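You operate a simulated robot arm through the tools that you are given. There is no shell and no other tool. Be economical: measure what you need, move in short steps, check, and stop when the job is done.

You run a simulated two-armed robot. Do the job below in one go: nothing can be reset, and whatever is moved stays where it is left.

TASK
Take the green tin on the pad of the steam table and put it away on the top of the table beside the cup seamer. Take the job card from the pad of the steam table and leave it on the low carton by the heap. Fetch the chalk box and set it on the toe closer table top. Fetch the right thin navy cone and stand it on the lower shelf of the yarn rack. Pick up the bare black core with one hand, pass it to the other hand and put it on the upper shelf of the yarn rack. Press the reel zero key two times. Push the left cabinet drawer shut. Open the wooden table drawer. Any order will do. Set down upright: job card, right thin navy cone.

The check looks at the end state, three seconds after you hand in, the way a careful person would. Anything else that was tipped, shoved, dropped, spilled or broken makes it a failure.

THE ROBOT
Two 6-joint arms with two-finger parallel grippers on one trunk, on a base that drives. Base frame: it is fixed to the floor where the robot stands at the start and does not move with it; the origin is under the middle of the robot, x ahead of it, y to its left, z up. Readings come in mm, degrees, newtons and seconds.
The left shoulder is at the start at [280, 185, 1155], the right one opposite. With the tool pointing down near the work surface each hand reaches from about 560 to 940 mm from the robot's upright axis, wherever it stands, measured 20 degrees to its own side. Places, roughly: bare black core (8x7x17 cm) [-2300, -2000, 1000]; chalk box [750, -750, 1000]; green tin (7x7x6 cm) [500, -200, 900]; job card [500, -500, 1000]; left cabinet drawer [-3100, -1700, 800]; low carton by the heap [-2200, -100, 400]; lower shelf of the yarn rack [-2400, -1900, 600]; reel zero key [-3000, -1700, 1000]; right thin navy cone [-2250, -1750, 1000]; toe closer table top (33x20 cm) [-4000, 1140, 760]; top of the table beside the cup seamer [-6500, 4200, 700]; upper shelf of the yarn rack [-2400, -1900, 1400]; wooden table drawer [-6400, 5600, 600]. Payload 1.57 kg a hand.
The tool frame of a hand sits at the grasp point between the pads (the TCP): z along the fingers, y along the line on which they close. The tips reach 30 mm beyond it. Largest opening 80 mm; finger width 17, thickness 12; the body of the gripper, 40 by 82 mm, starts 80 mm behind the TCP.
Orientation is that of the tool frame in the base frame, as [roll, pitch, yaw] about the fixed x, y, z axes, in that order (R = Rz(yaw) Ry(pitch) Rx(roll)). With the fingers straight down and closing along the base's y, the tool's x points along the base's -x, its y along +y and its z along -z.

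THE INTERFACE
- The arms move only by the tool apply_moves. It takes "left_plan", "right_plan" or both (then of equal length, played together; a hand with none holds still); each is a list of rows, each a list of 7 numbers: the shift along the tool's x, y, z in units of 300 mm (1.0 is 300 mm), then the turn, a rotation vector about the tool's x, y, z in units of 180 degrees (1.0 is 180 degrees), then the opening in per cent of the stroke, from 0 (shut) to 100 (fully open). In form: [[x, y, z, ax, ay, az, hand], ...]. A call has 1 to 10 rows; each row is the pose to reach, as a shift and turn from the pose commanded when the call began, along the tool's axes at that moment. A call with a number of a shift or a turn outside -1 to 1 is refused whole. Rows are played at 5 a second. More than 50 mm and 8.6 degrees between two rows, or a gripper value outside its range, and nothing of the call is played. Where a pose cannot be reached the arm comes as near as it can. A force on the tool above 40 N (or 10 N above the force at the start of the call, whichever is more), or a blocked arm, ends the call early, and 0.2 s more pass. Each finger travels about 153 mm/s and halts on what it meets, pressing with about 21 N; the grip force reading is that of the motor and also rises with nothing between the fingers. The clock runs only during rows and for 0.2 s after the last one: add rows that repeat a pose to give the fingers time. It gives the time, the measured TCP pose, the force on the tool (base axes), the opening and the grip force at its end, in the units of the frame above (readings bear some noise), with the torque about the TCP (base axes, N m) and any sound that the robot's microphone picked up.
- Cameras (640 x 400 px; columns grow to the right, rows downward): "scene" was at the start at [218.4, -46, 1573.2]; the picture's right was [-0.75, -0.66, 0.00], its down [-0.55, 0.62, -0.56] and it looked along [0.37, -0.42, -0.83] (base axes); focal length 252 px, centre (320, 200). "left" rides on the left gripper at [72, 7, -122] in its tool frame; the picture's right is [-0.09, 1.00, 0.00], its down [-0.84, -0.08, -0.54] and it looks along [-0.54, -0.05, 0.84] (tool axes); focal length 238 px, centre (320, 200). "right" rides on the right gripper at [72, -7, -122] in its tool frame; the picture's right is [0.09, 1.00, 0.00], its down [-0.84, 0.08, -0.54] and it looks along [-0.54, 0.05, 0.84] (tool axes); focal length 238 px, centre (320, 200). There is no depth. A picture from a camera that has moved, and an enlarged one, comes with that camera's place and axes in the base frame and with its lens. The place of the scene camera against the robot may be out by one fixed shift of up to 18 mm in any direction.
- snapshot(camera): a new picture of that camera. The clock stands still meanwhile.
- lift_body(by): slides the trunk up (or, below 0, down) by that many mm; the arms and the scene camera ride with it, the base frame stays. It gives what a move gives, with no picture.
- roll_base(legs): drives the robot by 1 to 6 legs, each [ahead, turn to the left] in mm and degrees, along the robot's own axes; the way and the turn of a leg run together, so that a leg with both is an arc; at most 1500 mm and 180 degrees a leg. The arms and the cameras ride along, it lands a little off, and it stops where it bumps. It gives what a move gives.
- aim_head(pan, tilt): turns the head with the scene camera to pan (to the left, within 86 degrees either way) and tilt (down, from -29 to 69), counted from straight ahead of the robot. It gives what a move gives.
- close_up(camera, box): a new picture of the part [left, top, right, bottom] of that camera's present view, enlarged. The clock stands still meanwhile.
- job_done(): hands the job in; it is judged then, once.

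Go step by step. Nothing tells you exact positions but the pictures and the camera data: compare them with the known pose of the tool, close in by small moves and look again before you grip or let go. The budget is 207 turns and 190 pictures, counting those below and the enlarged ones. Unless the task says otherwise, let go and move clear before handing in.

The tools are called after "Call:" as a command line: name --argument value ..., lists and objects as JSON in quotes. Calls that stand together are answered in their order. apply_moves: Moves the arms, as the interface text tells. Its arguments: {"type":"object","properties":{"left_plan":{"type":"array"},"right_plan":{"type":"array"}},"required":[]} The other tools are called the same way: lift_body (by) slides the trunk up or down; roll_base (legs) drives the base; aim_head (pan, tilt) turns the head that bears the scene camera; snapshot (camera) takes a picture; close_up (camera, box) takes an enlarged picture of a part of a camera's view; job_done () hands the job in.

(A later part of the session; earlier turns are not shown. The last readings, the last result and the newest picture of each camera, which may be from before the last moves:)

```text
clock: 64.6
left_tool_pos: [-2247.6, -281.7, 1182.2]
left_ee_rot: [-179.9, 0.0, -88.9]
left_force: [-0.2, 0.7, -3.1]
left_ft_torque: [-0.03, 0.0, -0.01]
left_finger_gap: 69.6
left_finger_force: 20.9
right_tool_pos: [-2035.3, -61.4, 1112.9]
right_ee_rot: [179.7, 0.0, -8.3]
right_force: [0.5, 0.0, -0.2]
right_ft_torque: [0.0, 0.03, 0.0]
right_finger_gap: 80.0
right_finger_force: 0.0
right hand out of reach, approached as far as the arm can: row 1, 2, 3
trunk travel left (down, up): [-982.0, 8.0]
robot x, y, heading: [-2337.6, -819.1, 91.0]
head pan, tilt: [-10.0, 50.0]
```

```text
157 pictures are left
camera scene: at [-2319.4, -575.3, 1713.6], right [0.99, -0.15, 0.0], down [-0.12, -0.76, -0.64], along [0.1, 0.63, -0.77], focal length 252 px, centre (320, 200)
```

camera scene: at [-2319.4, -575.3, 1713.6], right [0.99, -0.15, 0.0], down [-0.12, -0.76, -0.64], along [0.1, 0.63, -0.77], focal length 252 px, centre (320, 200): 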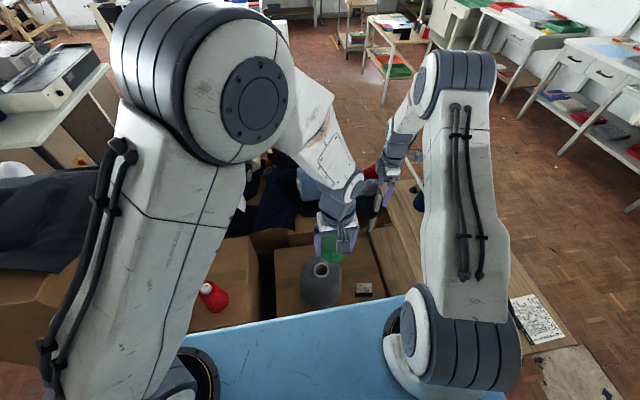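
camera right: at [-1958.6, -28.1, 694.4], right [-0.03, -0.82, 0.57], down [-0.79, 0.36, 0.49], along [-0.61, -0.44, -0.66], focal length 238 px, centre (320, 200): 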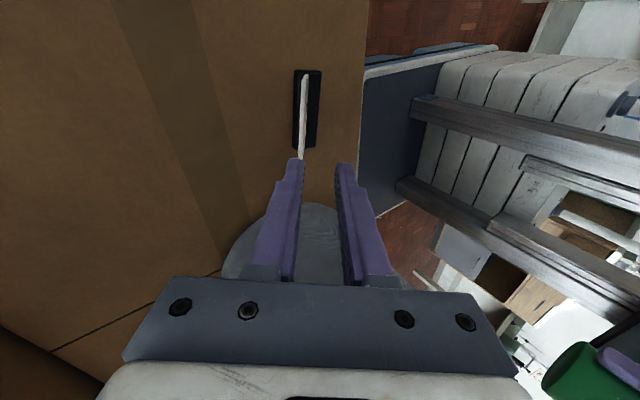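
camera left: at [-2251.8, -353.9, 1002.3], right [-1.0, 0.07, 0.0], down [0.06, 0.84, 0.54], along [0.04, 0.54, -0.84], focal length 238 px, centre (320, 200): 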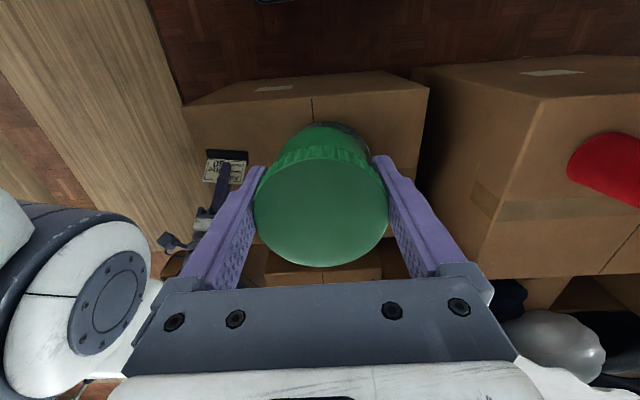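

Card stands on the carton. I retract the right hand and drive back to the steam table.

Call:
apply_moves --right_plan '[[0.05, 0.11, -0.04, 0, 0, 0, 100], [0.1, 0.22, -0.08, 0, 0, 0, 100], [0.15, 0.33, -0.12, 0, 0, 0, 100], [0.2, 0.44, -0.16, 0, 0, 0, 100], [0.25, 0.55, -0.2, 0, 0, 0, 100], [0.29, 0.63, -0.233, 0, 0, 0, 100]]'

Call:
roll_base --legs '[[-280, 0], [0, -91], [1300, 0], [0, 50], [1150, 0], [0, -50]]'

Call:
aim_head --pan -30 --tilt 45

Call:
snapshot --camera "scene"

```text
clock: 66.0
left_tool_pos: [-2247.4, -282.2, 1182.2]
left_ee_rot: [179.9, -0.1, -88.8]
left_force: [0.2, -0.1, -3.2]
left_ft_torque: [0.0, -0.03, -0.01]
left_finger_gap: 69.7
left_finger_force: 21.0
right_tool_pos: [-1977.7, -260.4, 1183.8]
right_ee_rot: [179.6, 0.0, -8.4]
right_force: [0.1, -0.6, 0.6]
right_ft_torque: [0.03, 0.03, -0.03]
right_finger_gap: 80.0
right_finger_force: 0.1
trunk travel left (down, up): [-982.0, 8.0]
robot x, y, heading: [-2341.8, -816.2, 91.3]
head pan, tilt: [-10.0, 50.0]
```

```text
clock: 88.0
left_tool_pos: [250.9, -377.3, 1183.3]
left_ee_rot: [179.9, -0.1, 178.1]
left_force: [-0.3, -0.9, -3.6]
left_ft_torque: [-0.02, 0.03, 0.0]
left_finger_gap: 69.5
left_finger_force: 20.8
right_tool_pos: [257.8, -648.2, 1182.6]
right_ee_rot: [179.6, 0.0, -101.5]
right_force: [0.2, -0.8, -0.4]
right_ft_torque: [0.03, -0.01, -0.04]
right_finger_gap: 80.2
right_finger_force: 0.1
trunk travel left (down, up): [-982.0, 8.0]
robot x, y, heading: [-280.5, -258.8, -2.1]
head pan, tilt: [-10.0, 50.0]
```

```text
clock: 88.8
left_tool_pos: [250.7, -376.8, 1183.0]
left_ee_rot: [180.0, 0.0, 178.1]
left_force: [0.3, -0.5, -3.1]
left_ft_torque: [-0.01, -0.02, 0.02]
left_finger_gap: 69.7
left_finger_force: 20.7
right_tool_pos: [258.0, -646.8, 1184.4]
right_ee_rot: [179.7, 0.1, -101.5]
right_force: [-0.1, 0.6, -0.2]
right_ft_torque: [0.01, 0.0, -0.02]
right_finger_gap: 80.1
right_finger_force: 0.0
trunk travel left (down, up): [-982.0, 8.0]
robot x, y, heading: [-278.7, -253.5, -2.2]
head pan, tilt: [-30.0, 45.0]
```

```text
156 pictures are left
camera scene: at [-39.6, -297.6, 1720.5], right [-0.53, -0.85, 0.0], down [-0.6, 0.38, -0.71], along [0.6, -0.38, -0.71], focal length 252 px, centre (320, 200)
```

scene: 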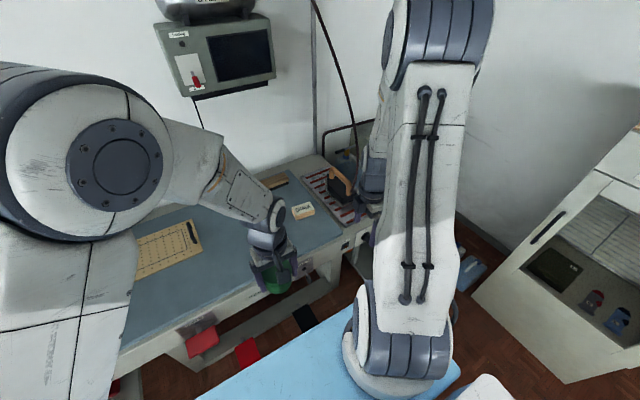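

Chalk box at about (633,-637,905). I drive ahead 230 mm and lower the trunk, then view it from the right wrist.

Call:
roll_base --legs '[[230, 0]]'

Call:
lift_body --by -110

Call:
snapshot --camera "right"

Call:
close_up --camera "scene" --box '[220, 150, 420, 300]'

```text
clock: 90.5
left_tool_pos: [482.2, -386.9, 1182.4]
left_ee_rot: [180.0, 0.0, 177.8]
left_force: [-0.1, -0.5, -2.7]
left_ft_torque: [-0.01, 0.03, 0.0]
left_finger_gap: 69.6
left_finger_force: 21.4
right_tool_pos: [489.9, -657.8, 1183.7]
right_ee_rot: [179.5, 0.0, -101.6]
right_force: [0.4, 0.6, 0.2]
right_ft_torque: [0.01, 0.0, 0.04]
right_finger_gap: 79.9
right_finger_force: 0.1
trunk travel left (down, up): [-982.0, 8.0]
robot x, y, heading: [-48.6, -263.4, -2.3]
head pan, tilt: [-30.0, 45.0]
```

```text
clock: 92.0
left_tool_pos: [482.3, -387.7, 1073.1]
left_ee_rot: [180.0, 0.0, 177.9]
left_force: [0.3, -0.3, -3.7]
left_ft_torque: [0.01, 0.01, -0.01]
left_finger_gap: 69.6
left_finger_force: 20.8
right_tool_pos: [489.9, -656.9, 1073.7]
right_ee_rot: [179.6, 0.1, -101.6]
right_force: [-0.6, -0.9, 0.9]
right_ft_torque: [0.06, 0.01, -0.01]
right_finger_gap: 80.1
right_finger_force: 0.1
trunk travel left (down, up): [-872.0, 118.0]
robot x, y, heading: [-47.1, -267.8, -2.5]
head pan, tilt: [-30.0, 45.0]
```

```text
155 pictures are left
camera right: at [482.8, -728.8, 1196.1], right [-0.99, 0.11, 0.01], down [0.1, 0.83, 0.54], along [0.05, 0.54, -0.84], focal length 238 px, centre (320, 200)
```

right: 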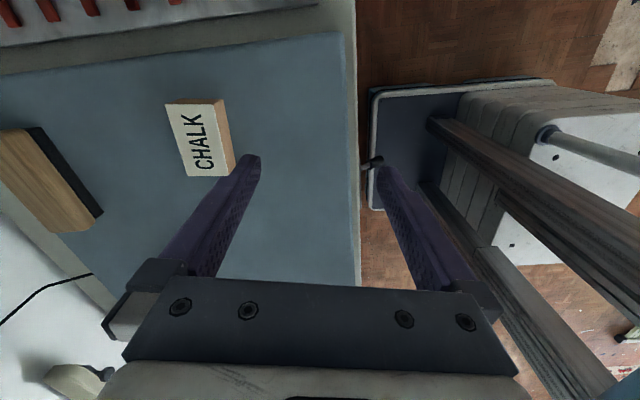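

```text
2.67 times, centred on (320, 225) of scene
camera zoom: at [192.3, -306.9, 1610.6], right [-0.53, -0.85, 0.0], down [-0.6, 0.38, -0.71], along [0.6, -0.38, -0.71], focal length 672 px, centre (320, 133)
```

zoom: 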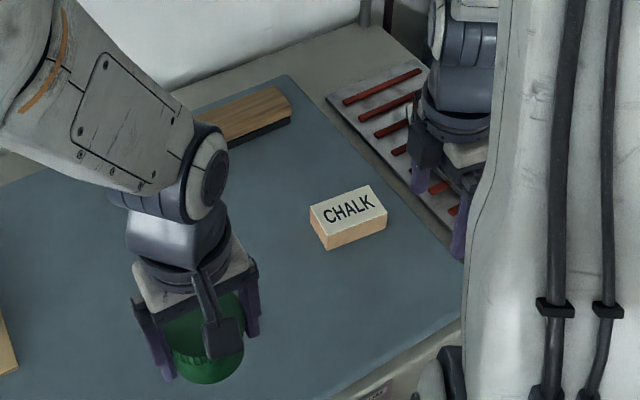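

Chalk top is 54×91 mm, centred at (637,-645), long axis about 7° off y. I move above it and square up.

Call:
apply_moves --right_plan '[[-0.035, -0.119, 0.07, 0, 0, -0.007, 100], [-0.069, -0.237, 0.14, 0, 0, -0.013, 100], [-0.104, -0.356, 0.22, 0, 0, -0.02, 100], [-0.138, -0.474, 0.297, 0, 0, -0.026, 100], [-0.138, -0.474, 0.297, 0, 0, -0.026, 100]]'

Call:
snapshot --camera "right"

```text
clock: 93.2
left_tool_pos: [482.7, -387.4, 1072.3]
left_ee_rot: [179.9, 0.0, 177.9]
left_force: [0.1, 0.1, -2.8]
left_ft_torque: [0.02, 0.05, -0.01]
left_finger_gap: 69.8
left_finger_force: 21.1
right_tool_pos: [634.8, -643.9, 984.1]
right_ee_rot: [179.6, 0.0, -96.9]
right_force: [0.0, -0.2, 0.1]
right_ft_torque: [-0.02, -0.01, -0.02]
right_finger_gap: 80.0
right_finger_force: 0.1
trunk travel left (down, up): [-872.0, 118.0]
robot x, y, heading: [-48.7, -266.6, -2.3]
head pan, tilt: [-30.0, 45.0]
```

```text
153 pictures are left
camera right: at [635.1, -716.7, 1106.1], right [-1.0, 0.03, 0.01], down [0.03, 0.84, 0.54], along [0.01, 0.54, -0.84], focal length 238 px, centre (320, 200)
```

right: 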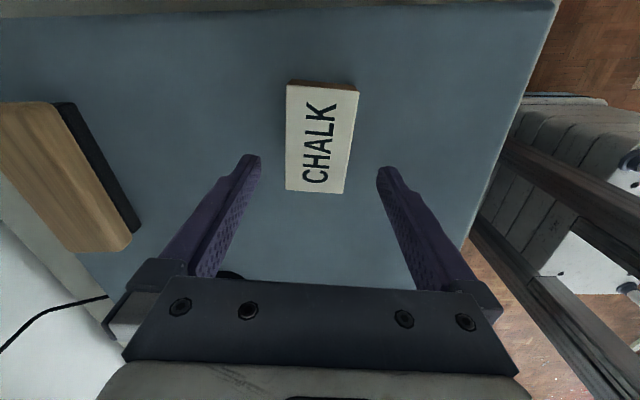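

Well aligned; I descend, grip and lift the chalk box.

Call:
apply_moves --right_plan '[[0.007, -0.008, 0.12, 0, 0, 0, 100], [0.007, -0.008, 0.237, 0, 0, 0, 100], [0.007, -0.008, 0.237, 0, 0, 0, 40], [0.007, -0.008, 0.237, 0, 0, 0, 40], [0.007, -0.008, 0.237, 0, 0, 0, 40], [0.007, -0.008, 0.17, 0, 0, 0, 40], [0.007, -0.008, 0.05, 0, 0, 0, 40], [0.007, -0.008, -0.1, 0, 0, 0, 40], [0.007, -0.008, -0.25, 0, 0, 0, 40]]'

Call:
snapshot --camera "right"

```text
clock: 95.2
left_tool_pos: [482.9, -386.8, 1072.7]
left_ee_rot: [-180.0, 0.0, 177.9]
left_force: [-0.4, 0.7, -2.4]
left_ft_torque: [0.0, 0.0, -0.01]
left_finger_gap: 69.7
left_finger_force: 21.0
right_tool_pos: [640.3, -649.3, 1057.5]
right_ee_rot: [179.5, 0.1, -96.9]
right_force: [0.5, -0.1, -0.1]
right_ft_torque: [-0.03, 0.02, -0.04]
right_finger_gap: 54.7
right_finger_force: 21.0
trunk travel left (down, up): [-872.0, 118.0]
robot x, y, heading: [-44.8, -260.3, -2.4]
head pan, tilt: [-30.0, 45.0]
```

```text
152 pictures are left
camera right: at [639.4, -721.1, 1180.4], right [-1.0, 0.03, 0.01], down [0.03, 0.84, 0.54], along [0.01, 0.54, -0.84], focal length 238 px, centre (320, 200)
```

right: 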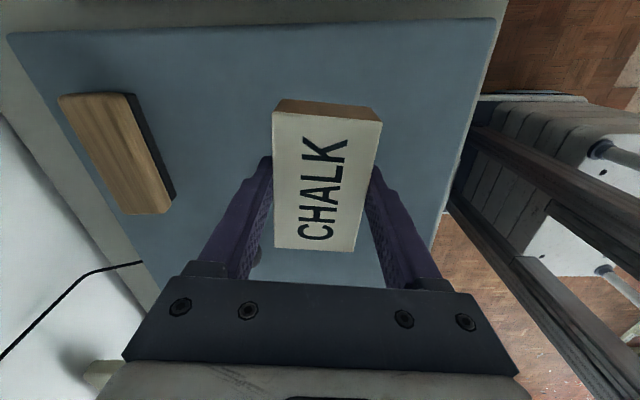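

Both items are in hand. I back off, turn left toward the machines and survey the route.

Call:
lift_body --by 110

Call:
roll_base --legs '[[-600, 0], [0, 130]]'

Call:
aim_head --pan 20 --tilt 15

Call:
snapshot --camera "scene"

Call:
aim_head --pan -25 --tilt 15

Call:
snapshot --camera "scene"

```text
clock: 96.6
left_tool_pos: [482.2, -387.7, 1182.8]
left_ee_rot: [180.0, 0.1, 177.9]
left_force: [-0.6, 0.2, -3.6]
left_ft_torque: [-0.01, 0.05, -0.03]
left_finger_gap: 69.6
left_finger_force: 20.9
right_tool_pos: [641.4, -650.2, 1168.6]
right_ee_rot: [179.5, 0.0, -96.9]
right_force: [0.5, 0.2, -0.6]
right_ft_torque: [-0.02, 0.04, 0.01]
right_finger_gap: 54.6
right_finger_force: 21.1
trunk travel left (down, up): [-982.0, 8.0]
robot x, y, heading: [-48.4, -264.6, -2.3]
head pan, tilt: [-30.0, 45.0]
```

```text
clock: 105.3
left_tool_pos: [-880.6, 255.8, 1182.2]
left_ee_rot: [180.0, 0.1, -55.4]
left_force: [0.3, 0.1, -4.0]
left_ft_torque: [0.0, -0.01, 0.01]
left_finger_gap: 69.8
left_finger_force: 21.3
right_tool_pos: [-763.7, 539.8, 1167.5]
right_ee_rot: [179.6, 0.0, 29.6]
right_force: [-0.6, -0.2, -0.5]
right_ft_torque: [-0.01, 0.01, -0.02]
right_finger_gap: 54.4
right_finger_force: 21.2
trunk travel left (down, up): [-982.0, 8.0]
robot x, y, heading: [-664.1, -244.0, 124.4]
head pan, tilt: [-30.0, 45.0]
```

```text
clock: 106.5
left_tool_pos: [-878.7, 255.5, 1183.4]
left_ee_rot: [-180.0, -0.1, -55.4]
left_force: [0.3, -0.6, -2.9]
left_ft_torque: [-0.05, -0.01, 0.0]
left_finger_gap: 69.7
left_finger_force: 21.5
right_tool_pos: [-764.0, 539.8, 1168.5]
right_ee_rot: [179.6, 0.0, 29.6]
right_force: [0.8, 0.8, -1.4]
right_ft_torque: [0.04, 0.0, 0.03]
right_finger_gap: 54.6
right_finger_force: 20.6
trunk travel left (down, up): [-982.0, 8.0]
robot x, y, heading: [-659.0, -244.0, 124.6]
head pan, tilt: [20.0, 15.0]
```

```text
151 pictures are left
camera scene: at [-816.7, -48.6, 1767.3], right [0.58, 0.81, 0.0], down [0.21, -0.15, -0.97], along [-0.79, 0.56, -0.26], focal length 252 px, centre (320, 200)
```

scene: 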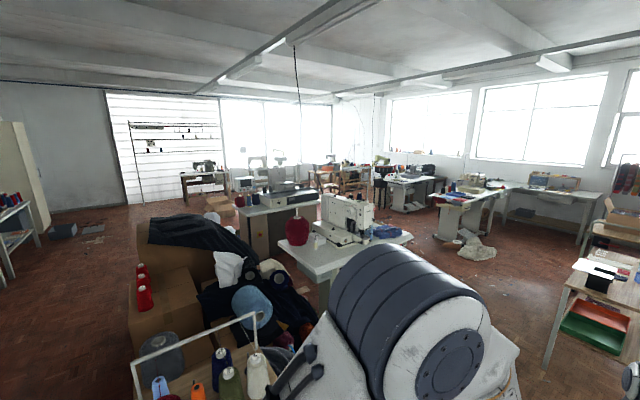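

```text
clock: 107.6
left_tool_pos: [-879.7, 256.5, 1181.5]
left_ee_rot: [179.9, -0.1, -55.4]
left_force: [-1.0, -0.5, -2.6]
left_ft_torque: [-0.01, 0.02, 0.01]
left_finger_gap: 69.6
left_finger_force: 21.4
right_tool_pos: [-763.6, 539.6, 1167.3]
right_ee_rot: [179.6, 0.0, 29.7]
right_force: [0.1, 0.8, -1.9]
right_ft_torque: [0.0, 0.02, 0.0]
right_finger_gap: 54.5
right_finger_force: 20.8
trunk travel left (down, up): [-982.0, 8.0]
robot x, y, heading: [-666.6, -236.8, 124.3]
head pan, tilt: [-25.0, 15.0]
```

```text
150 pictures are left
camera scene: at [-756.1, -10.8, 1767.3], right [0.99, 0.16, 0.0], down [0.04, -0.26, -0.97], along [-0.16, 0.95, -0.26], focal length 252 px, centre (320, 200)
```

scene: 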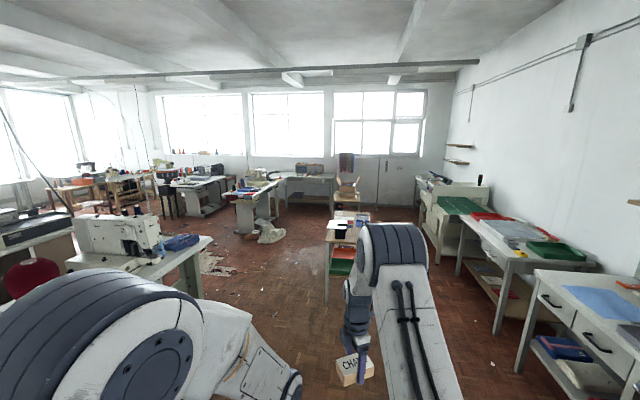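

The toe-closer table's front edge is near x=-3880; I'll approach its south end via the aisle south of the heap. First I go back to the aisle and look ahead.

Call:
roll_base --legs '[[-300, 0], [0, 87], [884, 0], [0, -31.4], [900, 0]]'

Call:
aim_head --pan 0 --tilt 20

Call:
snapshot --camera "scene"

Call:
aim_head --pan -60 --tilt 20

Call:
snapshot --camera "scene"

Call:
aim_head --pan 50 --tilt 25

Call:
snapshot --camera "scene"

```text
clock: 123.4
left_tool_pos: [-2665.7, -881.2, 1182.9]
left_ee_rot: [-179.9, 0.0, 1.2]
left_force: [0.3, -0.2, -2.7]
left_ft_torque: [-0.01, 0.0, -0.01]
left_finger_gap: 69.6
left_finger_force: 20.8
right_tool_pos: [-2838.7, -629.0, 1167.1]
right_ee_rot: [179.7, -0.1, 86.3]
right_force: [-0.1, -0.4, -1.3]
right_ft_torque: [0.04, 0.0, 0.01]
right_finger_gap: 54.7
right_finger_force: 20.8
trunk travel left (down, up): [-982.0, 8.0]
robot x, y, heading: [-2128.5, -976.6, -179.1]
head pan, tilt: [-25.0, 15.0]
```

```text
clock: 124.3
left_tool_pos: [-2664.5, -883.5, 1182.4]
left_ee_rot: [-180.0, 0.1, 1.1]
left_force: [0.2, 0.0, -3.5]
left_ft_torque: [-0.02, -0.05, 0.04]
left_finger_gap: 69.9
left_finger_force: 20.8
right_tool_pos: [-2838.3, -629.6, 1168.4]
right_ee_rot: [179.6, 0.0, 86.3]
right_force: [0.0, -0.1, -0.6]
right_ft_torque: [-0.01, 0.02, 0.0]
right_finger_gap: 54.8
right_finger_force: 21.0
trunk travel left (down, up): [-982.0, 8.0]
robot x, y, heading: [-2126.2, -972.8, -178.9]
head pan, tilt: [0.0, 20.0]
```

```text
149 pictures are left
camera scene: at [-2370.6, -971.4, 1759.2], right [-0.02, 1.0, 0.0], down [0.34, 0.01, -0.94], along [-0.94, -0.02, -0.34], focal length 252 px, centre (320, 200)
```

scene: 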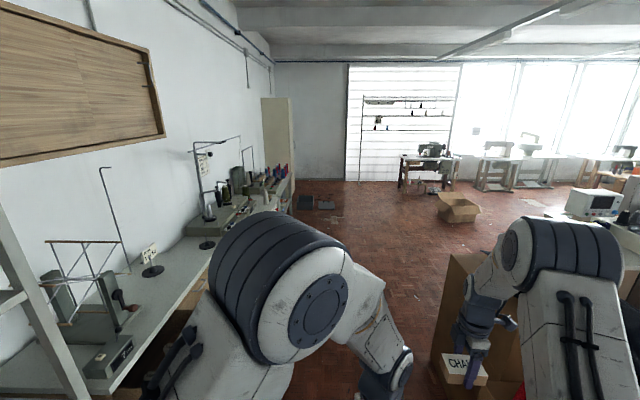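

```text
clock: 125.6
left_tool_pos: [-2665.6, -881.8, 1183.6]
left_ee_rot: [180.0, 0.1, 1.2]
left_force: [-0.3, 0.0, -3.9]
left_ft_torque: [-0.02, -0.06, 0.01]
left_finger_gap: 69.8
left_finger_force: 20.8
right_tool_pos: [-2838.0, -629.3, 1167.3]
right_ee_rot: [179.6, 0.0, 86.3]
right_force: [0.2, 0.0, -1.1]
right_ft_torque: [0.02, -0.02, 0.01]
right_finger_gap: 54.7
right_finger_force: 21.1
trunk travel left (down, up): [-982.0, 8.0]
robot x, y, heading: [-2129.3, -973.1, -178.9]
head pan, tilt: [-60.0, 20.0]
```

```text
148 pictures are left
camera scene: at [-2325.5, -890.0, 1759.2], right [0.86, 0.52, 0.0], down [0.18, -0.29, -0.94], along [-0.49, 0.8, -0.34], focal length 252 px, centre (320, 200)
```

scene: 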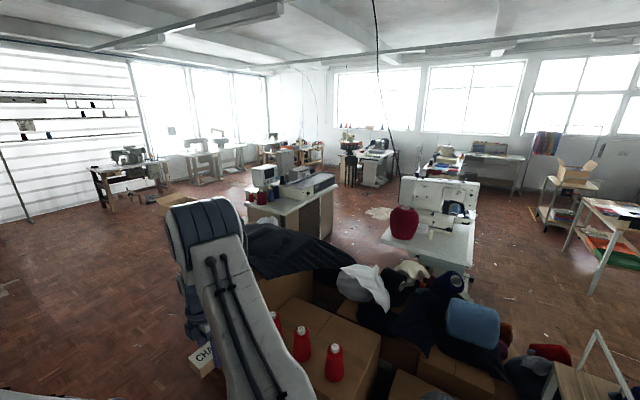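

```text
clock: 127.5
left_tool_pos: [-2665.3, -883.2, 1182.4]
left_ee_rot: [180.0, 0.0, 1.2]
left_force: [-0.5, 0.7, -3.4]
left_ft_torque: [-0.05, -0.01, -0.01]
left_finger_gap: 69.8
left_finger_force: 20.6
right_tool_pos: [-2837.6, -628.5, 1166.1]
right_ee_rot: [179.6, -0.1, 86.3]
right_force: [-0.9, 0.7, -1.5]
right_ft_torque: [0.01, 0.03, 0.01]
right_finger_gap: 54.5
right_finger_force: 20.7
trunk travel left (down, up): [-982.0, 8.0]
robot x, y, heading: [-2126.1, -976.7, -179.0]
head pan, tilt: [50.0, 25.0]
```

```text
147 pictures are left
camera scene: at [-2335.4, -1041.4, 1751.1], right [-0.78, 0.63, 0.0], down [0.27, 0.33, -0.91], along [-0.57, -0.7, -0.42], focal length 252 px, centre (320, 200)
```

scene: 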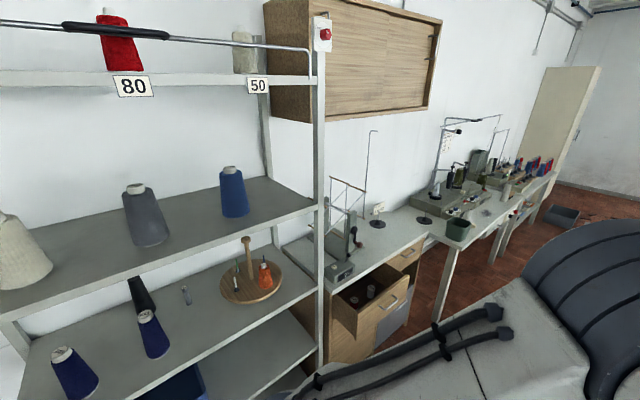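

Good overview. I zoom on the toe-closer table.

Call:
aim_head --pan -60 --tilt 20

Call:
close_up --camera "scene" --box '[220, 140, 380, 260]'

```text
clock: 129.3
left_tool_pos: [-2666.1, -881.9, 1181.6]
left_ee_rot: [180.0, -0.1, 1.3]
left_force: [0.0, 0.2, -3.6]
left_ft_torque: [0.03, 0.0, 0.03]
left_finger_gap: 69.9
left_finger_force: 20.8
right_tool_pos: [-2838.2, -628.4, 1168.6]
right_ee_rot: [179.5, 0.0, 86.3]
right_force: [0.8, 0.6, -0.8]
right_ft_torque: [-0.01, 0.01, 0.01]
right_finger_gap: 54.4
right_finger_force: 20.9
trunk travel left (down, up): [-982.0, 8.0]
robot x, y, heading: [-2132.0, -970.8, -179.2]
head pan, tilt: [-60.0, 20.0]
```

```text
3.33 times, centred on (300, 200) of scene
camera zoom: at [-2325.5, -890.0, 1759.2], right [0.86, 0.52, 0.0], down [0.18, -0.29, -0.94], along [-0.48, 0.8, -0.34], focal length 840 px, centre (387, 200)
```

zoom: 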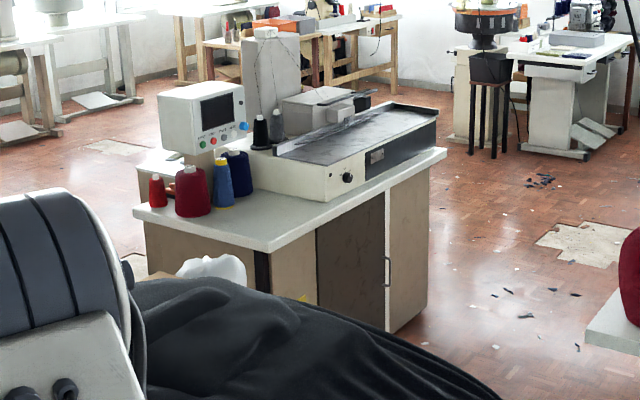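

Table top spans x -4420..-3810, y 910..2110; free patch near (-4000,1120). I go round the heap's west end and face the table from the south.

Call:
roll_base --legs '[[1100, 0], [1040, 0], [0, -90], [1050, 0]]'

Call:
aim_head --pan -10 --tilt 35

Call:
snapshot --camera "scene"

```text
clock: 148.8
left_tool_pos: [-4193.3, 609.5, 1182.9]
left_ee_rot: [-180.0, 0.0, -89.0]
left_force: [-0.4, -0.8, -2.6]
left_ft_torque: [-0.03, 0.0, 0.04]
left_finger_gap: 69.6
left_finger_force: 21.0
right_tool_pos: [-3941.0, 780.6, 1167.6]
right_ee_rot: [179.6, 0.0, -3.7]
right_force: [0.4, -0.6, -0.7]
right_ft_torque: [-0.02, -0.01, 0.01]
right_finger_gap: 54.5
right_finger_force: 20.6
trunk travel left (down, up): [-982.0, 8.0]
robot x, y, heading: [-4285.6, 74.5, 90.8]
head pan, tilt: [-60.0, 20.0]
```

```text
clock: 150.0
left_tool_pos: [-4193.2, 610.0, 1182.0]
left_ee_rot: [179.9, 0.0, -89.0]
left_force: [0.4, -0.3, -2.6]
left_ft_torque: [-0.03, -0.01, -0.01]
left_finger_gap: 69.8
left_finger_force: 21.3
right_tool_pos: [-3940.0, 781.5, 1168.9]
right_ee_rot: [179.6, 0.1, -3.8]
right_force: [-0.4, 0.1, -1.0]
right_ft_torque: [-0.01, 0.03, 0.0]
right_finger_gap: 54.5
right_finger_force: 20.9
trunk travel left (down, up): [-982.0, 8.0]
robot x, y, heading: [-4287.5, 73.4, 91.1]
head pan, tilt: [-10.0, 35.0]
```

```text
145 pictures are left
camera scene: at [-4264.0, 327.1, 1735.4], right [0.99, -0.16, 0.0], down [-0.09, -0.57, -0.82], along [0.13, 0.81, -0.57], focal length 252 px, centre (320, 200)
```

scene: 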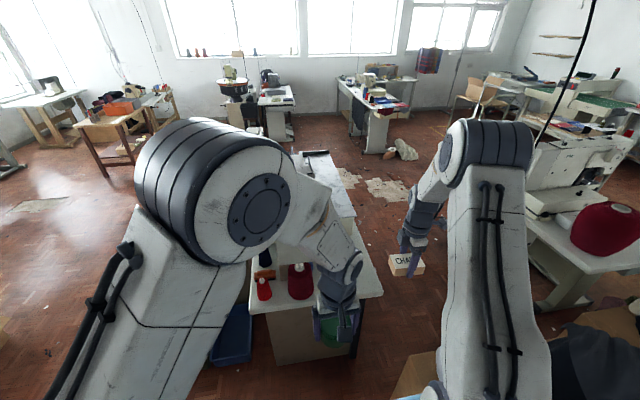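

Call:
snapshot --camera "left"

Call:
snapshot --camera "right"

Call:
close_up --camera "scene" --box '[230, 140, 430, 340]'

```text
144 pictures are left
camera left: at [-4198.7, 537.3, 1304.6], right [-1.0, 0.07, 0.0], down [0.06, 0.84, 0.54], along [0.04, 0.54, -0.84], focal length 238 px, centre (320, 200)
```

left: 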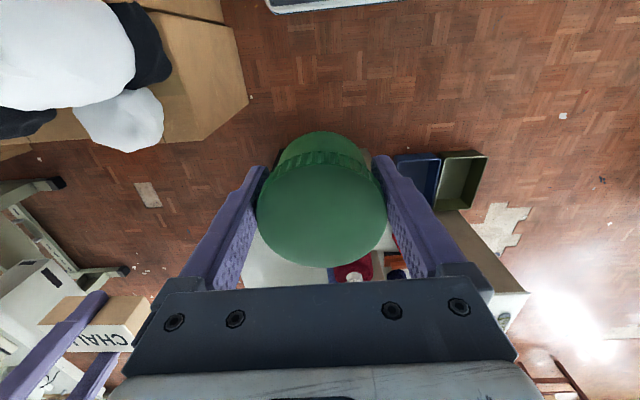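

```text
143 pictures are left
camera right: at [-3868.0, 784.8, 1290.2], right [0.03, -1.0, 0.01], down [-0.84, -0.02, 0.54], along [-0.54, -0.02, -0.84], focal length 238 px, centre (320, 200)
```

right: 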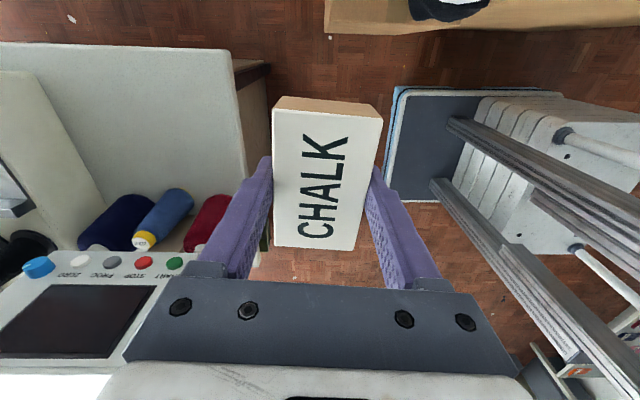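

```text
2.00 times, centred on (330, 240) of scene
camera zoom: at [-4264.0, 327.1, 1735.4], right [0.99, -0.16, 0.0], down [-0.09, -0.57, -0.82], along [0.13, 0.81, -0.57], focal length 504 px, centre (300, 120)
```

zoom: 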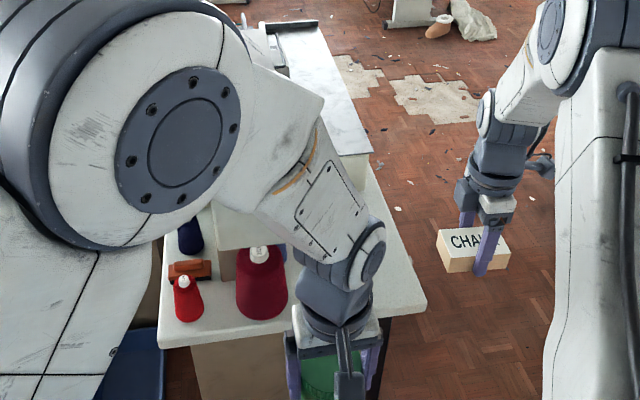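

The free patch is clear around (-3985,1100). I drive 270 mm closer, pull the left hand back a little and move the right hand over the patch.

Call:
roll_base --legs '[[270, 0]]'

Call:
apply_moves --left_plan '[[0.1, 0, 0, 0, 0, 0, 60], [0.2, 0, 0, 0, 0, 0, 60]]' --right_plan '[[-0.07, -0.07, 0, 0, 0, 0, 40], [-0.13, -0.14, 0, 0, 0, 0, 40]]'

Call:
lift_body --by -200

Call:
snapshot --camera "right"

Call:
snapshot --camera "left"

```text
clock: 151.9
left_tool_pos: [-4197.2, 881.3, 1181.6]
left_ee_rot: [-180.0, -0.1, -89.0]
left_force: [-0.4, 0.2, -2.6]
left_ft_torque: [-0.03, 0.04, 0.0]
left_finger_gap: 69.6
left_finger_force: 21.0
right_tool_pos: [-3942.7, 1052.5, 1167.3]
right_ee_rot: [179.6, 0.0, -4.0]
right_force: [0.5, -0.5, -0.9]
right_ft_torque: [0.0, 0.01, 0.0]
right_finger_gap: 54.3
right_finger_force: 20.3
trunk travel left (down, up): [-982.0, 8.0]
robot x, y, heading: [-4291.0, 339.9, 91.1]
head pan, tilt: [-10.0, 35.0]
```

```text
clock: 152.5
left_tool_pos: [-4195.1, 822.0, 1181.9]
left_ee_rot: [-180.0, 0.0, -88.9]
left_force: [-0.1, 0.1, -2.6]
left_ft_torque: [0.0, -0.02, 0.01]
left_finger_gap: 69.7
left_finger_force: 21.3
right_tool_pos: [-3977.7, 1096.1, 1168.7]
right_ee_rot: [179.5, 0.0, -3.9]
right_force: [0.0, 0.5, -1.1]
right_ft_torque: [0.04, -0.01, 0.01]
right_finger_gap: 54.7
right_finger_force: 21.0
trunk travel left (down, up): [-982.0, 8.0]
robot x, y, heading: [-4289.5, 344.5, 90.7]
head pan, tilt: [-10.0, 35.0]
```

```text
clock: 154.7
left_tool_pos: [-4195.0, 820.6, 983.2]
left_ee_rot: [-180.0, 0.0, -89.0]
left_force: [0.4, 0.1, -3.8]
left_ft_torque: [-0.04, -0.03, 0.02]
left_finger_gap: 69.6
left_finger_force: 21.3
right_tool_pos: [-3977.4, 1096.1, 967.4]
right_ee_rot: [179.6, -0.1, -3.9]
right_force: [-0.2, 0.9, -0.9]
right_ft_torque: [0.04, 0.0, 0.01]
right_finger_gap: 54.5
right_finger_force: 20.8
trunk travel left (down, up): [-782.0, 208.0]
robot x, y, heading: [-4292.1, 346.5, 90.9]
head pan, tilt: [-10.0, 35.0]
```

```text
141 pictures are left
camera right: at [-3905.5, 1099.7, 1090.8], right [0.02, -1.0, 0.01], down [-0.84, -0.02, 0.54], along [-0.54, -0.02, -0.84], focal length 238 px, centre (320, 200)
```

right: 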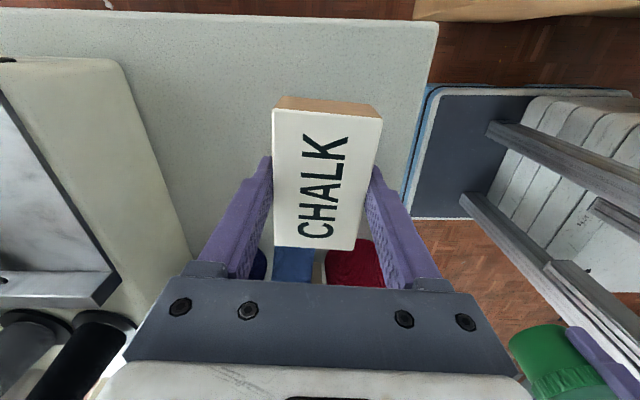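

```text
140 pictures are left
camera left: at [-4199.7, 749.3, 1104.2], right [-1.0, 0.08, 0.0], down [0.06, 0.84, 0.54], along [0.04, 0.54, -0.84], focal length 238 px, centre (320, 200)
```

left: 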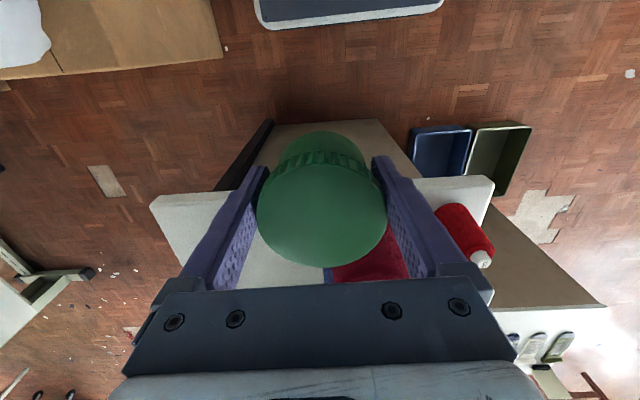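

Clear of cones and machine. I lower the right hand toward the table.

Call:
apply_moves --right_plan '[[0, 0, 0.13, 0, 0, 0, 40], [0, 0, 0.26, 0, 0, 0, 40], [0, 0, 0.39, 0, 0, 0, 40], [0, 0, 0.5, 0, 0, 0, 40], [0, 0, 0.52, 0, 0, 0, 40]]'

Call:
snapshot --camera "right"

Call:
close_up --camera "scene" --box '[320, 180, 480, 300]'

```text
clock: 155.9
left_tool_pos: [-4194.5, 820.0, 980.7]
left_ee_rot: [-180.0, 0.0, -89.0]
left_force: [0.2, 0.1, -2.8]
left_ft_torque: [-0.02, 0.01, -0.05]
left_finger_gap: 69.6
left_finger_force: 21.1
right_tool_pos: [-3977.8, 1094.9, 812.5]
right_ee_rot: [179.7, 0.0, -3.9]
right_force: [-0.1, 0.2, -0.8]
right_ft_torque: [-0.01, 0.03, -0.02]
right_finger_gap: 54.7
right_finger_force: 21.5
trunk travel left (down, up): [-782.0, 208.0]
robot x, y, heading: [-4291.2, 346.1, 90.6]
head pan, tilt: [-10.0, 35.0]
```

```text
139 pictures are left
camera right: at [-3906.3, 1097.9, 934.4], right [0.02, -1.0, 0.01], down [-0.84, -0.02, 0.54], along [-0.54, -0.02, -0.84], focal length 238 px, centre (320, 200)
```

right: 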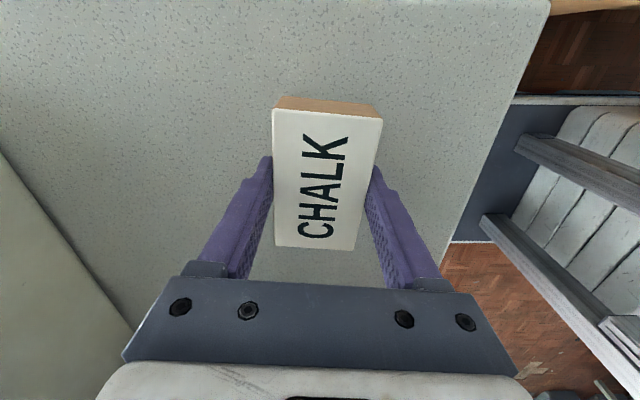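

```text
3.33 times, centred on (400, 240) of scene
camera zoom: at [-4267.4, 599.1, 1535.3], right [0.99, -0.16, 0.0], down [-0.09, -0.57, -0.82], along [0.13, 0.81, -0.57], focal length 840 px, centre (53, 67)
```

zoom: 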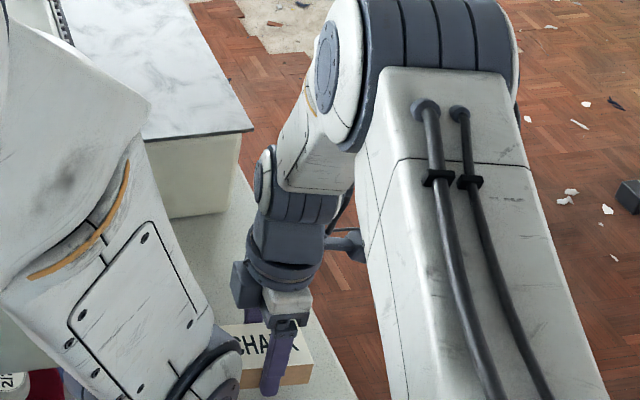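

Call:
apply_moves --right_plan '[[0, 0, 0.01, 0, 0, 0, 40], [0, 0, 0.02, 0, 0, 0, 40], [0, 0, 0.03, 0, 0, 0, 40], [0, 0, 0.04, 0, 0, 0, 40], [0, 0, 0.05, 0, 0, 0, 40]]'

```text
clock: 157.1
left_tool_pos: [-4195.2, 821.6, 981.4]
left_ee_rot: [179.9, 0.0, -89.0]
left_force: [0.3, -0.2, -3.2]
left_ft_torque: [-0.04, -0.02, 0.01]
left_finger_gap: 69.8
left_finger_force: 21.2
right_tool_pos: [-3979.0, 1095.1, 797.0]
right_ee_rot: [179.6, 0.1, -3.9]
right_force: [-0.2, -0.2, -1.3]
right_ft_torque: [-0.01, 0.0, 0.01]
right_finger_gap: 54.8
right_finger_force: 21.3
trunk travel left (down, up): [-782.0, 208.0]
robot x, y, heading: [-4291.6, 342.0, 90.8]
head pan, tilt: [-10.0, 35.0]
```

Call:
apply_moves --right_plan '[[0, 0, 0.008, 0, 0, 0, 40], [0, 0, 0.016, 0, 0, 0, 40], [0, 0, 0.024, 0, 0, 0, 40], [0, 0, 0.032, 0, 0, 0, 40], [0, 0, 0.04, 0, 0, 0, 40]]'

```text
clock: 158.5
left_tool_pos: [-4196.0, 819.6, 982.4]
left_ee_rot: [179.9, 0.1, -89.0]
left_force: [0.5, -0.9, -1.9]
left_ft_torque: [-0.03, -0.02, -0.02]
left_finger_gap: 69.7
left_finger_force: 20.9
right_tool_pos: [-3977.9, 1095.2, 790.4]
right_ee_rot: [179.8, 0.1, -3.9]
right_force: [-4.8, -10.2, 23.0]
right_ft_torque: [0.45, 0.23, 0.1]
right_finger_gap: 54.7
right_finger_force: 20.8
trunk travel left (down, up): [-782.0, 208.0]
robot x, y, heading: [-4291.1, 342.1, 90.7]
head pan, tilt: [-10.0, 35.0]
stopped in row 5 (right hand): the force on the tool passed its limit at 41 N (the readings are from after the stop); the commanded pose is now the measured one
```

Contact at TCP z≈791. I ease off slightly, release and rise.

Call:
apply_moves --right_plan '[[0, 0, -0.005, 0, 0, 0, 40], [0, 0, -0.005, 0, 0, 0, 80], [0, 0, -0.005, 0, 0, 0, 100], [0, 0, -0.005, 0, 0, 0, 100], [0, 0, -0.1, 0, 0, 0, 100], [0, 0, -0.25, 0, 0, 0, 100], [0, 0, -0.4, 0, 0, 0, 100], [0, 0, -0.55, 0, 0, 0, 100]]'

Call:
snapshot --camera "right"

```text
clock: 160.3
left_tool_pos: [-4195.4, 820.8, 981.9]
left_ee_rot: [-180.0, 0.2, -89.1]
left_force: [0.6, 0.8, -3.4]
left_ft_torque: [-0.07, -0.03, -0.03]
left_finger_gap: 69.6
left_finger_force: 20.9
right_tool_pos: [-3978.3, 1098.6, 953.7]
right_ee_rot: [179.8, 0.1, -4.0]
right_force: [-0.4, 0.2, 0.2]
right_ft_torque: [-0.04, 0.02, 0.0]
right_finger_gap: 79.9
right_finger_force: 0.0
trunk travel left (down, up): [-782.0, 208.0]
robot x, y, heading: [-4292.6, 344.2, 90.7]
head pan, tilt: [-10.0, 35.0]
```

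```text
137 pictures are left
camera right: at [-3906.0, 1101.0, 1076.1], right [0.02, -1.0, 0.0], down [-0.84, -0.02, 0.54], along [-0.54, -0.02, -0.84], focal length 238 px, centre (320, 200)
```

right: 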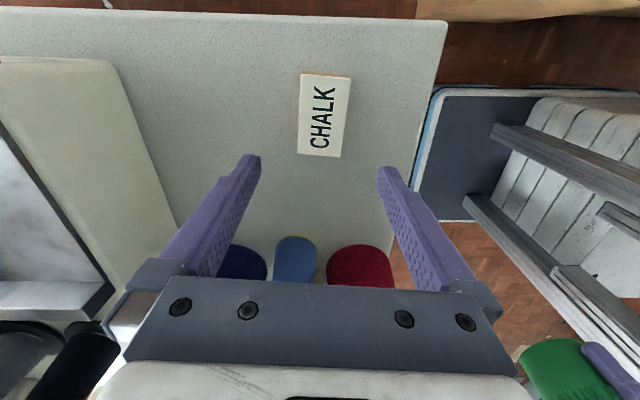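

Chalk box is in place. I raise up, back off, and head toward the cup seamer area, then survey.

Call:
lift_body --by 200

Call:
roll_base --legs '[[-450, 0], [0, 45], [1500, 0]]'

Call:
aim_head --pan -20 --tilt 18

Call:
snapshot --camera "scene"

Call:
close_up --camera "scene" --box '[220, 80, 480, 240]'

```text
clock: 162.4
left_tool_pos: [-4194.4, 820.8, 1183.4]
left_ee_rot: [-179.9, 0.0, -89.0]
left_force: [0.1, -0.3, -3.4]
left_ft_torque: [0.0, 0.02, -0.01]
left_finger_gap: 69.5
left_finger_force: 20.6
right_tool_pos: [-3978.9, 1098.0, 1153.0]
right_ee_rot: [179.8, 0.0, -4.0]
right_force: [-0.5, -0.4, 0.6]
right_ft_torque: [-0.03, -0.02, 0.0]
right_finger_gap: 79.7
right_finger_force: 0.1
trunk travel left (down, up): [-982.0, 8.0]
robot x, y, heading: [-4288.8, 344.8, 91.2]
head pan, tilt: [-10.0, 35.0]
```

```text
clock: 174.0
left_tool_pos: [-5629.8, 1276.3, 1181.2]
left_ee_rot: [-180.0, 0.0, -42.1]
left_force: [0.2, 0.4, -2.5]
left_ft_torque: [-0.02, -0.01, -0.01]
left_finger_gap: 69.9
left_finger_force: 20.9
right_tool_pos: [-5685.8, 1624.2, 1153.8]
right_ee_rot: [179.8, 0.0, 43.3]
right_force: [-0.8, 0.2, 0.2]
right_ft_torque: [-0.02, -0.01, 0.0]
right_finger_gap: 80.1
right_finger_force: 0.2
trunk travel left (down, up): [-982.0, 8.0]
robot x, y, heading: [-5347.8, 884.7, 137.7]
head pan, tilt: [-10.0, 35.0]
```

```text
clock: 174.8
left_tool_pos: [-5630.7, 1275.4, 1181.3]
left_ee_rot: [180.0, 0.1, -42.0]
left_force: [-0.2, 0.3, -2.5]
left_ft_torque: [-0.01, 0.02, -0.02]
left_finger_gap: 69.7
left_finger_force: 21.1
right_tool_pos: [-5686.2, 1623.3, 1153.4]
right_ee_rot: [179.8, 0.0, 43.3]
right_force: [-0.6, 0.0, -0.2]
right_ft_torque: [-0.01, 0.01, -0.01]
right_finger_gap: 80.1
right_finger_force: 0.0
trunk travel left (down, up): [-982.0, 8.0]
robot x, y, heading: [-5348.3, 882.8, 137.9]
head pan, tilt: [-20.0, 18.0]
```

```text
136 pictures are left
camera scene: at [-5497.1, 1078.6, 1762.4], right [0.88, 0.47, 0.0], down [0.14, -0.27, -0.95], along [-0.44, 0.84, -0.31], focal length 252 px, centre (320, 200)
```

scene: 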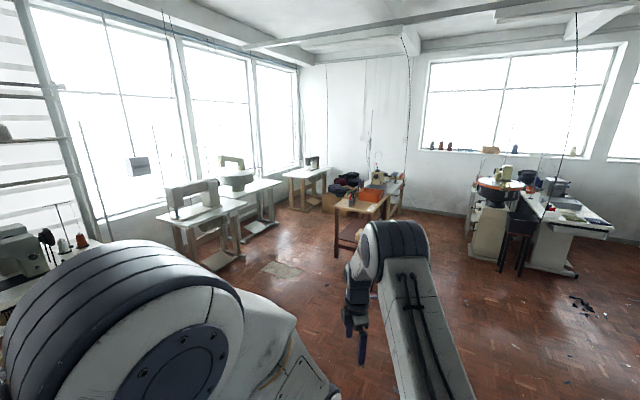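

```text
2.46 times, centred on (350, 160) of scene
camera zoom: at [-5497.1, 1078.6, 1762.4], right [0.88, 0.47, 0.0], down [0.14, -0.27, -0.95], along [-0.44, 0.84, -0.31], focal length 620 px, centre (246, 298)
```

zoom: 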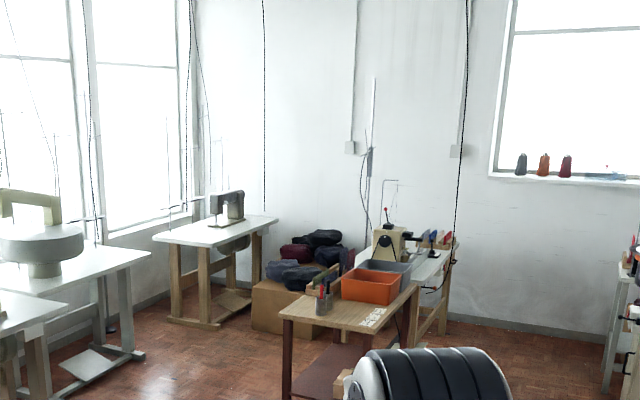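

The table with the orange bin is the target; its front edge is near y≈3780, x -6730..-6230. I drive up to it facing +y.

Call:
roll_base --legs '[[0, -20.2], [970, 0], [900, 0], [0, -27.7]]'

Call:
aim_head --pan 0 --tilt 30

Call:
snapshot --camera "scene"

```text
clock: 186.8
left_tool_pos: [-6120.2, 3023.4, 1181.6]
left_ee_rot: [-179.9, 0.0, -90.2]
left_force: [0.6, -0.2, -3.2]
left_ft_torque: [-0.04, -0.04, 0.0]
left_finger_gap: 69.7
left_finger_force: 20.7
right_tool_pos: [-5898.0, 3295.6, 1152.9]
right_ee_rot: [179.8, 0.1, -5.0]
right_force: [-0.6, -0.9, 0.8]
right_ft_torque: [0.02, -0.02, -0.01]
right_finger_gap: 80.1
right_finger_force: 0.0
trunk travel left (down, up): [-982.0, 8.0]
robot x, y, heading: [-6225.4, 2544.0, 90.0]
head pan, tilt: [-20.0, 18.0]
```

```text
clock: 187.6
left_tool_pos: [-6120.4, 3023.7, 1181.8]
left_ee_rot: [180.0, 0.0, -90.2]
left_force: [-0.1, -0.3, -3.1]
left_ft_torque: [-0.02, 0.0, -0.01]
left_finger_gap: 69.7
left_finger_force: 21.5
right_tool_pos: [-5898.3, 3297.2, 1153.4]
right_ee_rot: [179.8, 0.1, -5.0]
right_force: [0.1, 0.4, -0.1]
right_ft_torque: [-0.02, -0.01, 0.02]
right_finger_gap: 79.8
right_finger_force: 0.1
trunk travel left (down, up): [-982.0, 8.0]
robot x, y, heading: [-6223.1, 2545.7, 89.5]
head pan, tilt: [0.0, 30.0]
```

```text
134 pictures are left
camera scene: at [-6212.2, 2806.5, 1743.2], right [1.0, -0.01, 0.0], down [0.0, -0.5, -0.87], along [0.01, 0.87, -0.5], focal length 252 px, centre (320, 200)
```

scene: 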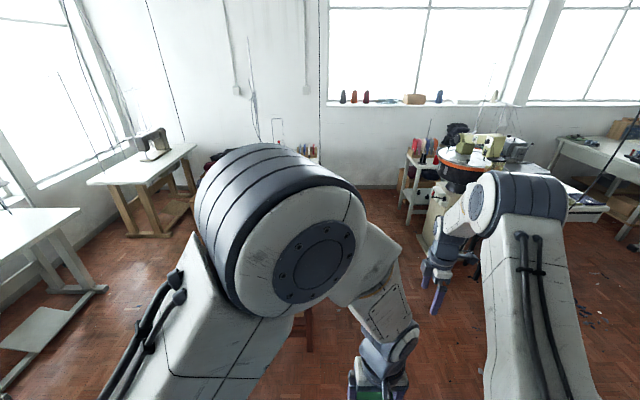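

The left arm hides the table, so I swing the left hand out to its own side.

Call:
apply_moves --left_plan '[[0, 0.14, 0, 0, 0, 0, 60], [0, 0.28, 0, 0, 0, 0, 60], [0, 0.42, 0, 0, 0, 0, 60], [0, 0.56, 0, 0, 0, 0, 60], [0, 0.7, 0, 0, 0, 0, 60], [-0.05, 0.85, 0, 0, 0, 0, 60], [-0.1, 1.0, 0, 0, 0, 0, 60]]'

Call:
snapshot --camera "scene"

Call:
snapshot --camera "left"

```text
clock: 189.2
left_tool_pos: [-6421.6, 3077.0, 1185.1]
left_ee_rot: [-180.0, -0.3, -90.2]
left_force: [0.7, 0.4, -2.7]
left_ft_torque: [-0.04, 0.03, 0.02]
left_finger_gap: 69.8
left_finger_force: 20.8
left hand out of reach, approached as far as the arm can: row 4, 5, 6, 7
right_tool_pos: [-5899.8, 3296.6, 1154.1]
right_ee_rot: [179.9, 0.0, -5.0]
right_force: [-0.8, -0.1, -0.7]
right_ft_torque: [-0.01, 0.03, -0.01]
right_finger_gap: 79.9
right_finger_force: 0.1
trunk travel left (down, up): [-982.0, 8.0]
robot x, y, heading: [-6225.9, 2549.0, 89.6]
head pan, tilt: [0.0, 30.0]
```

```text
133 pictures are left
camera scene: at [-6212.6, 2806.5, 1743.1], right [1.0, -0.01, 0.0], down [0.0, -0.5, -0.87], along [0.01, 0.87, -0.5], focal length 252 px, centre (320, 200)
```

scene: 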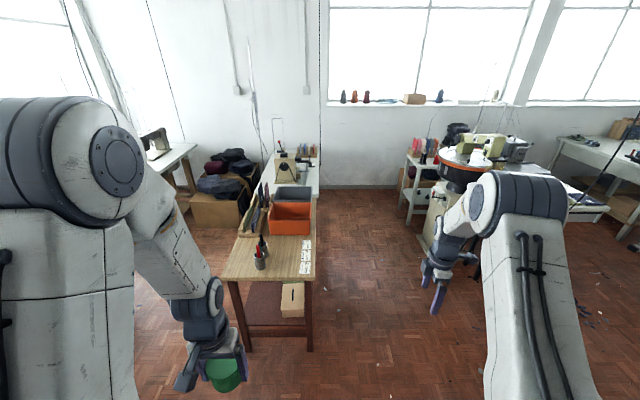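

```text
132 pictures are left
camera left: at [-6427.3, 3005.1, 1306.8], right [-1.0, 0.1, 0.0], down [0.08, 0.84, 0.54], along [0.05, 0.54, -0.84], focal length 238 px, centre (320, 200)
```

left: 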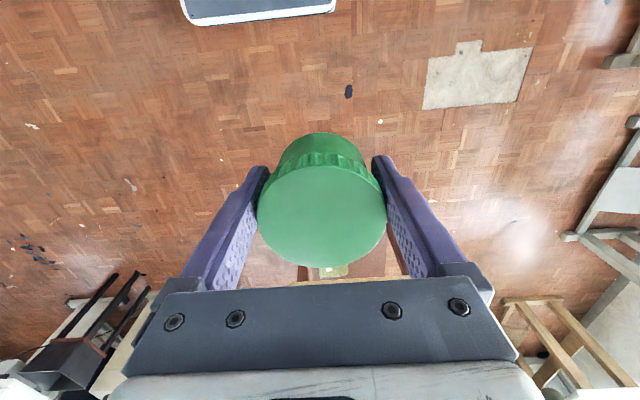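

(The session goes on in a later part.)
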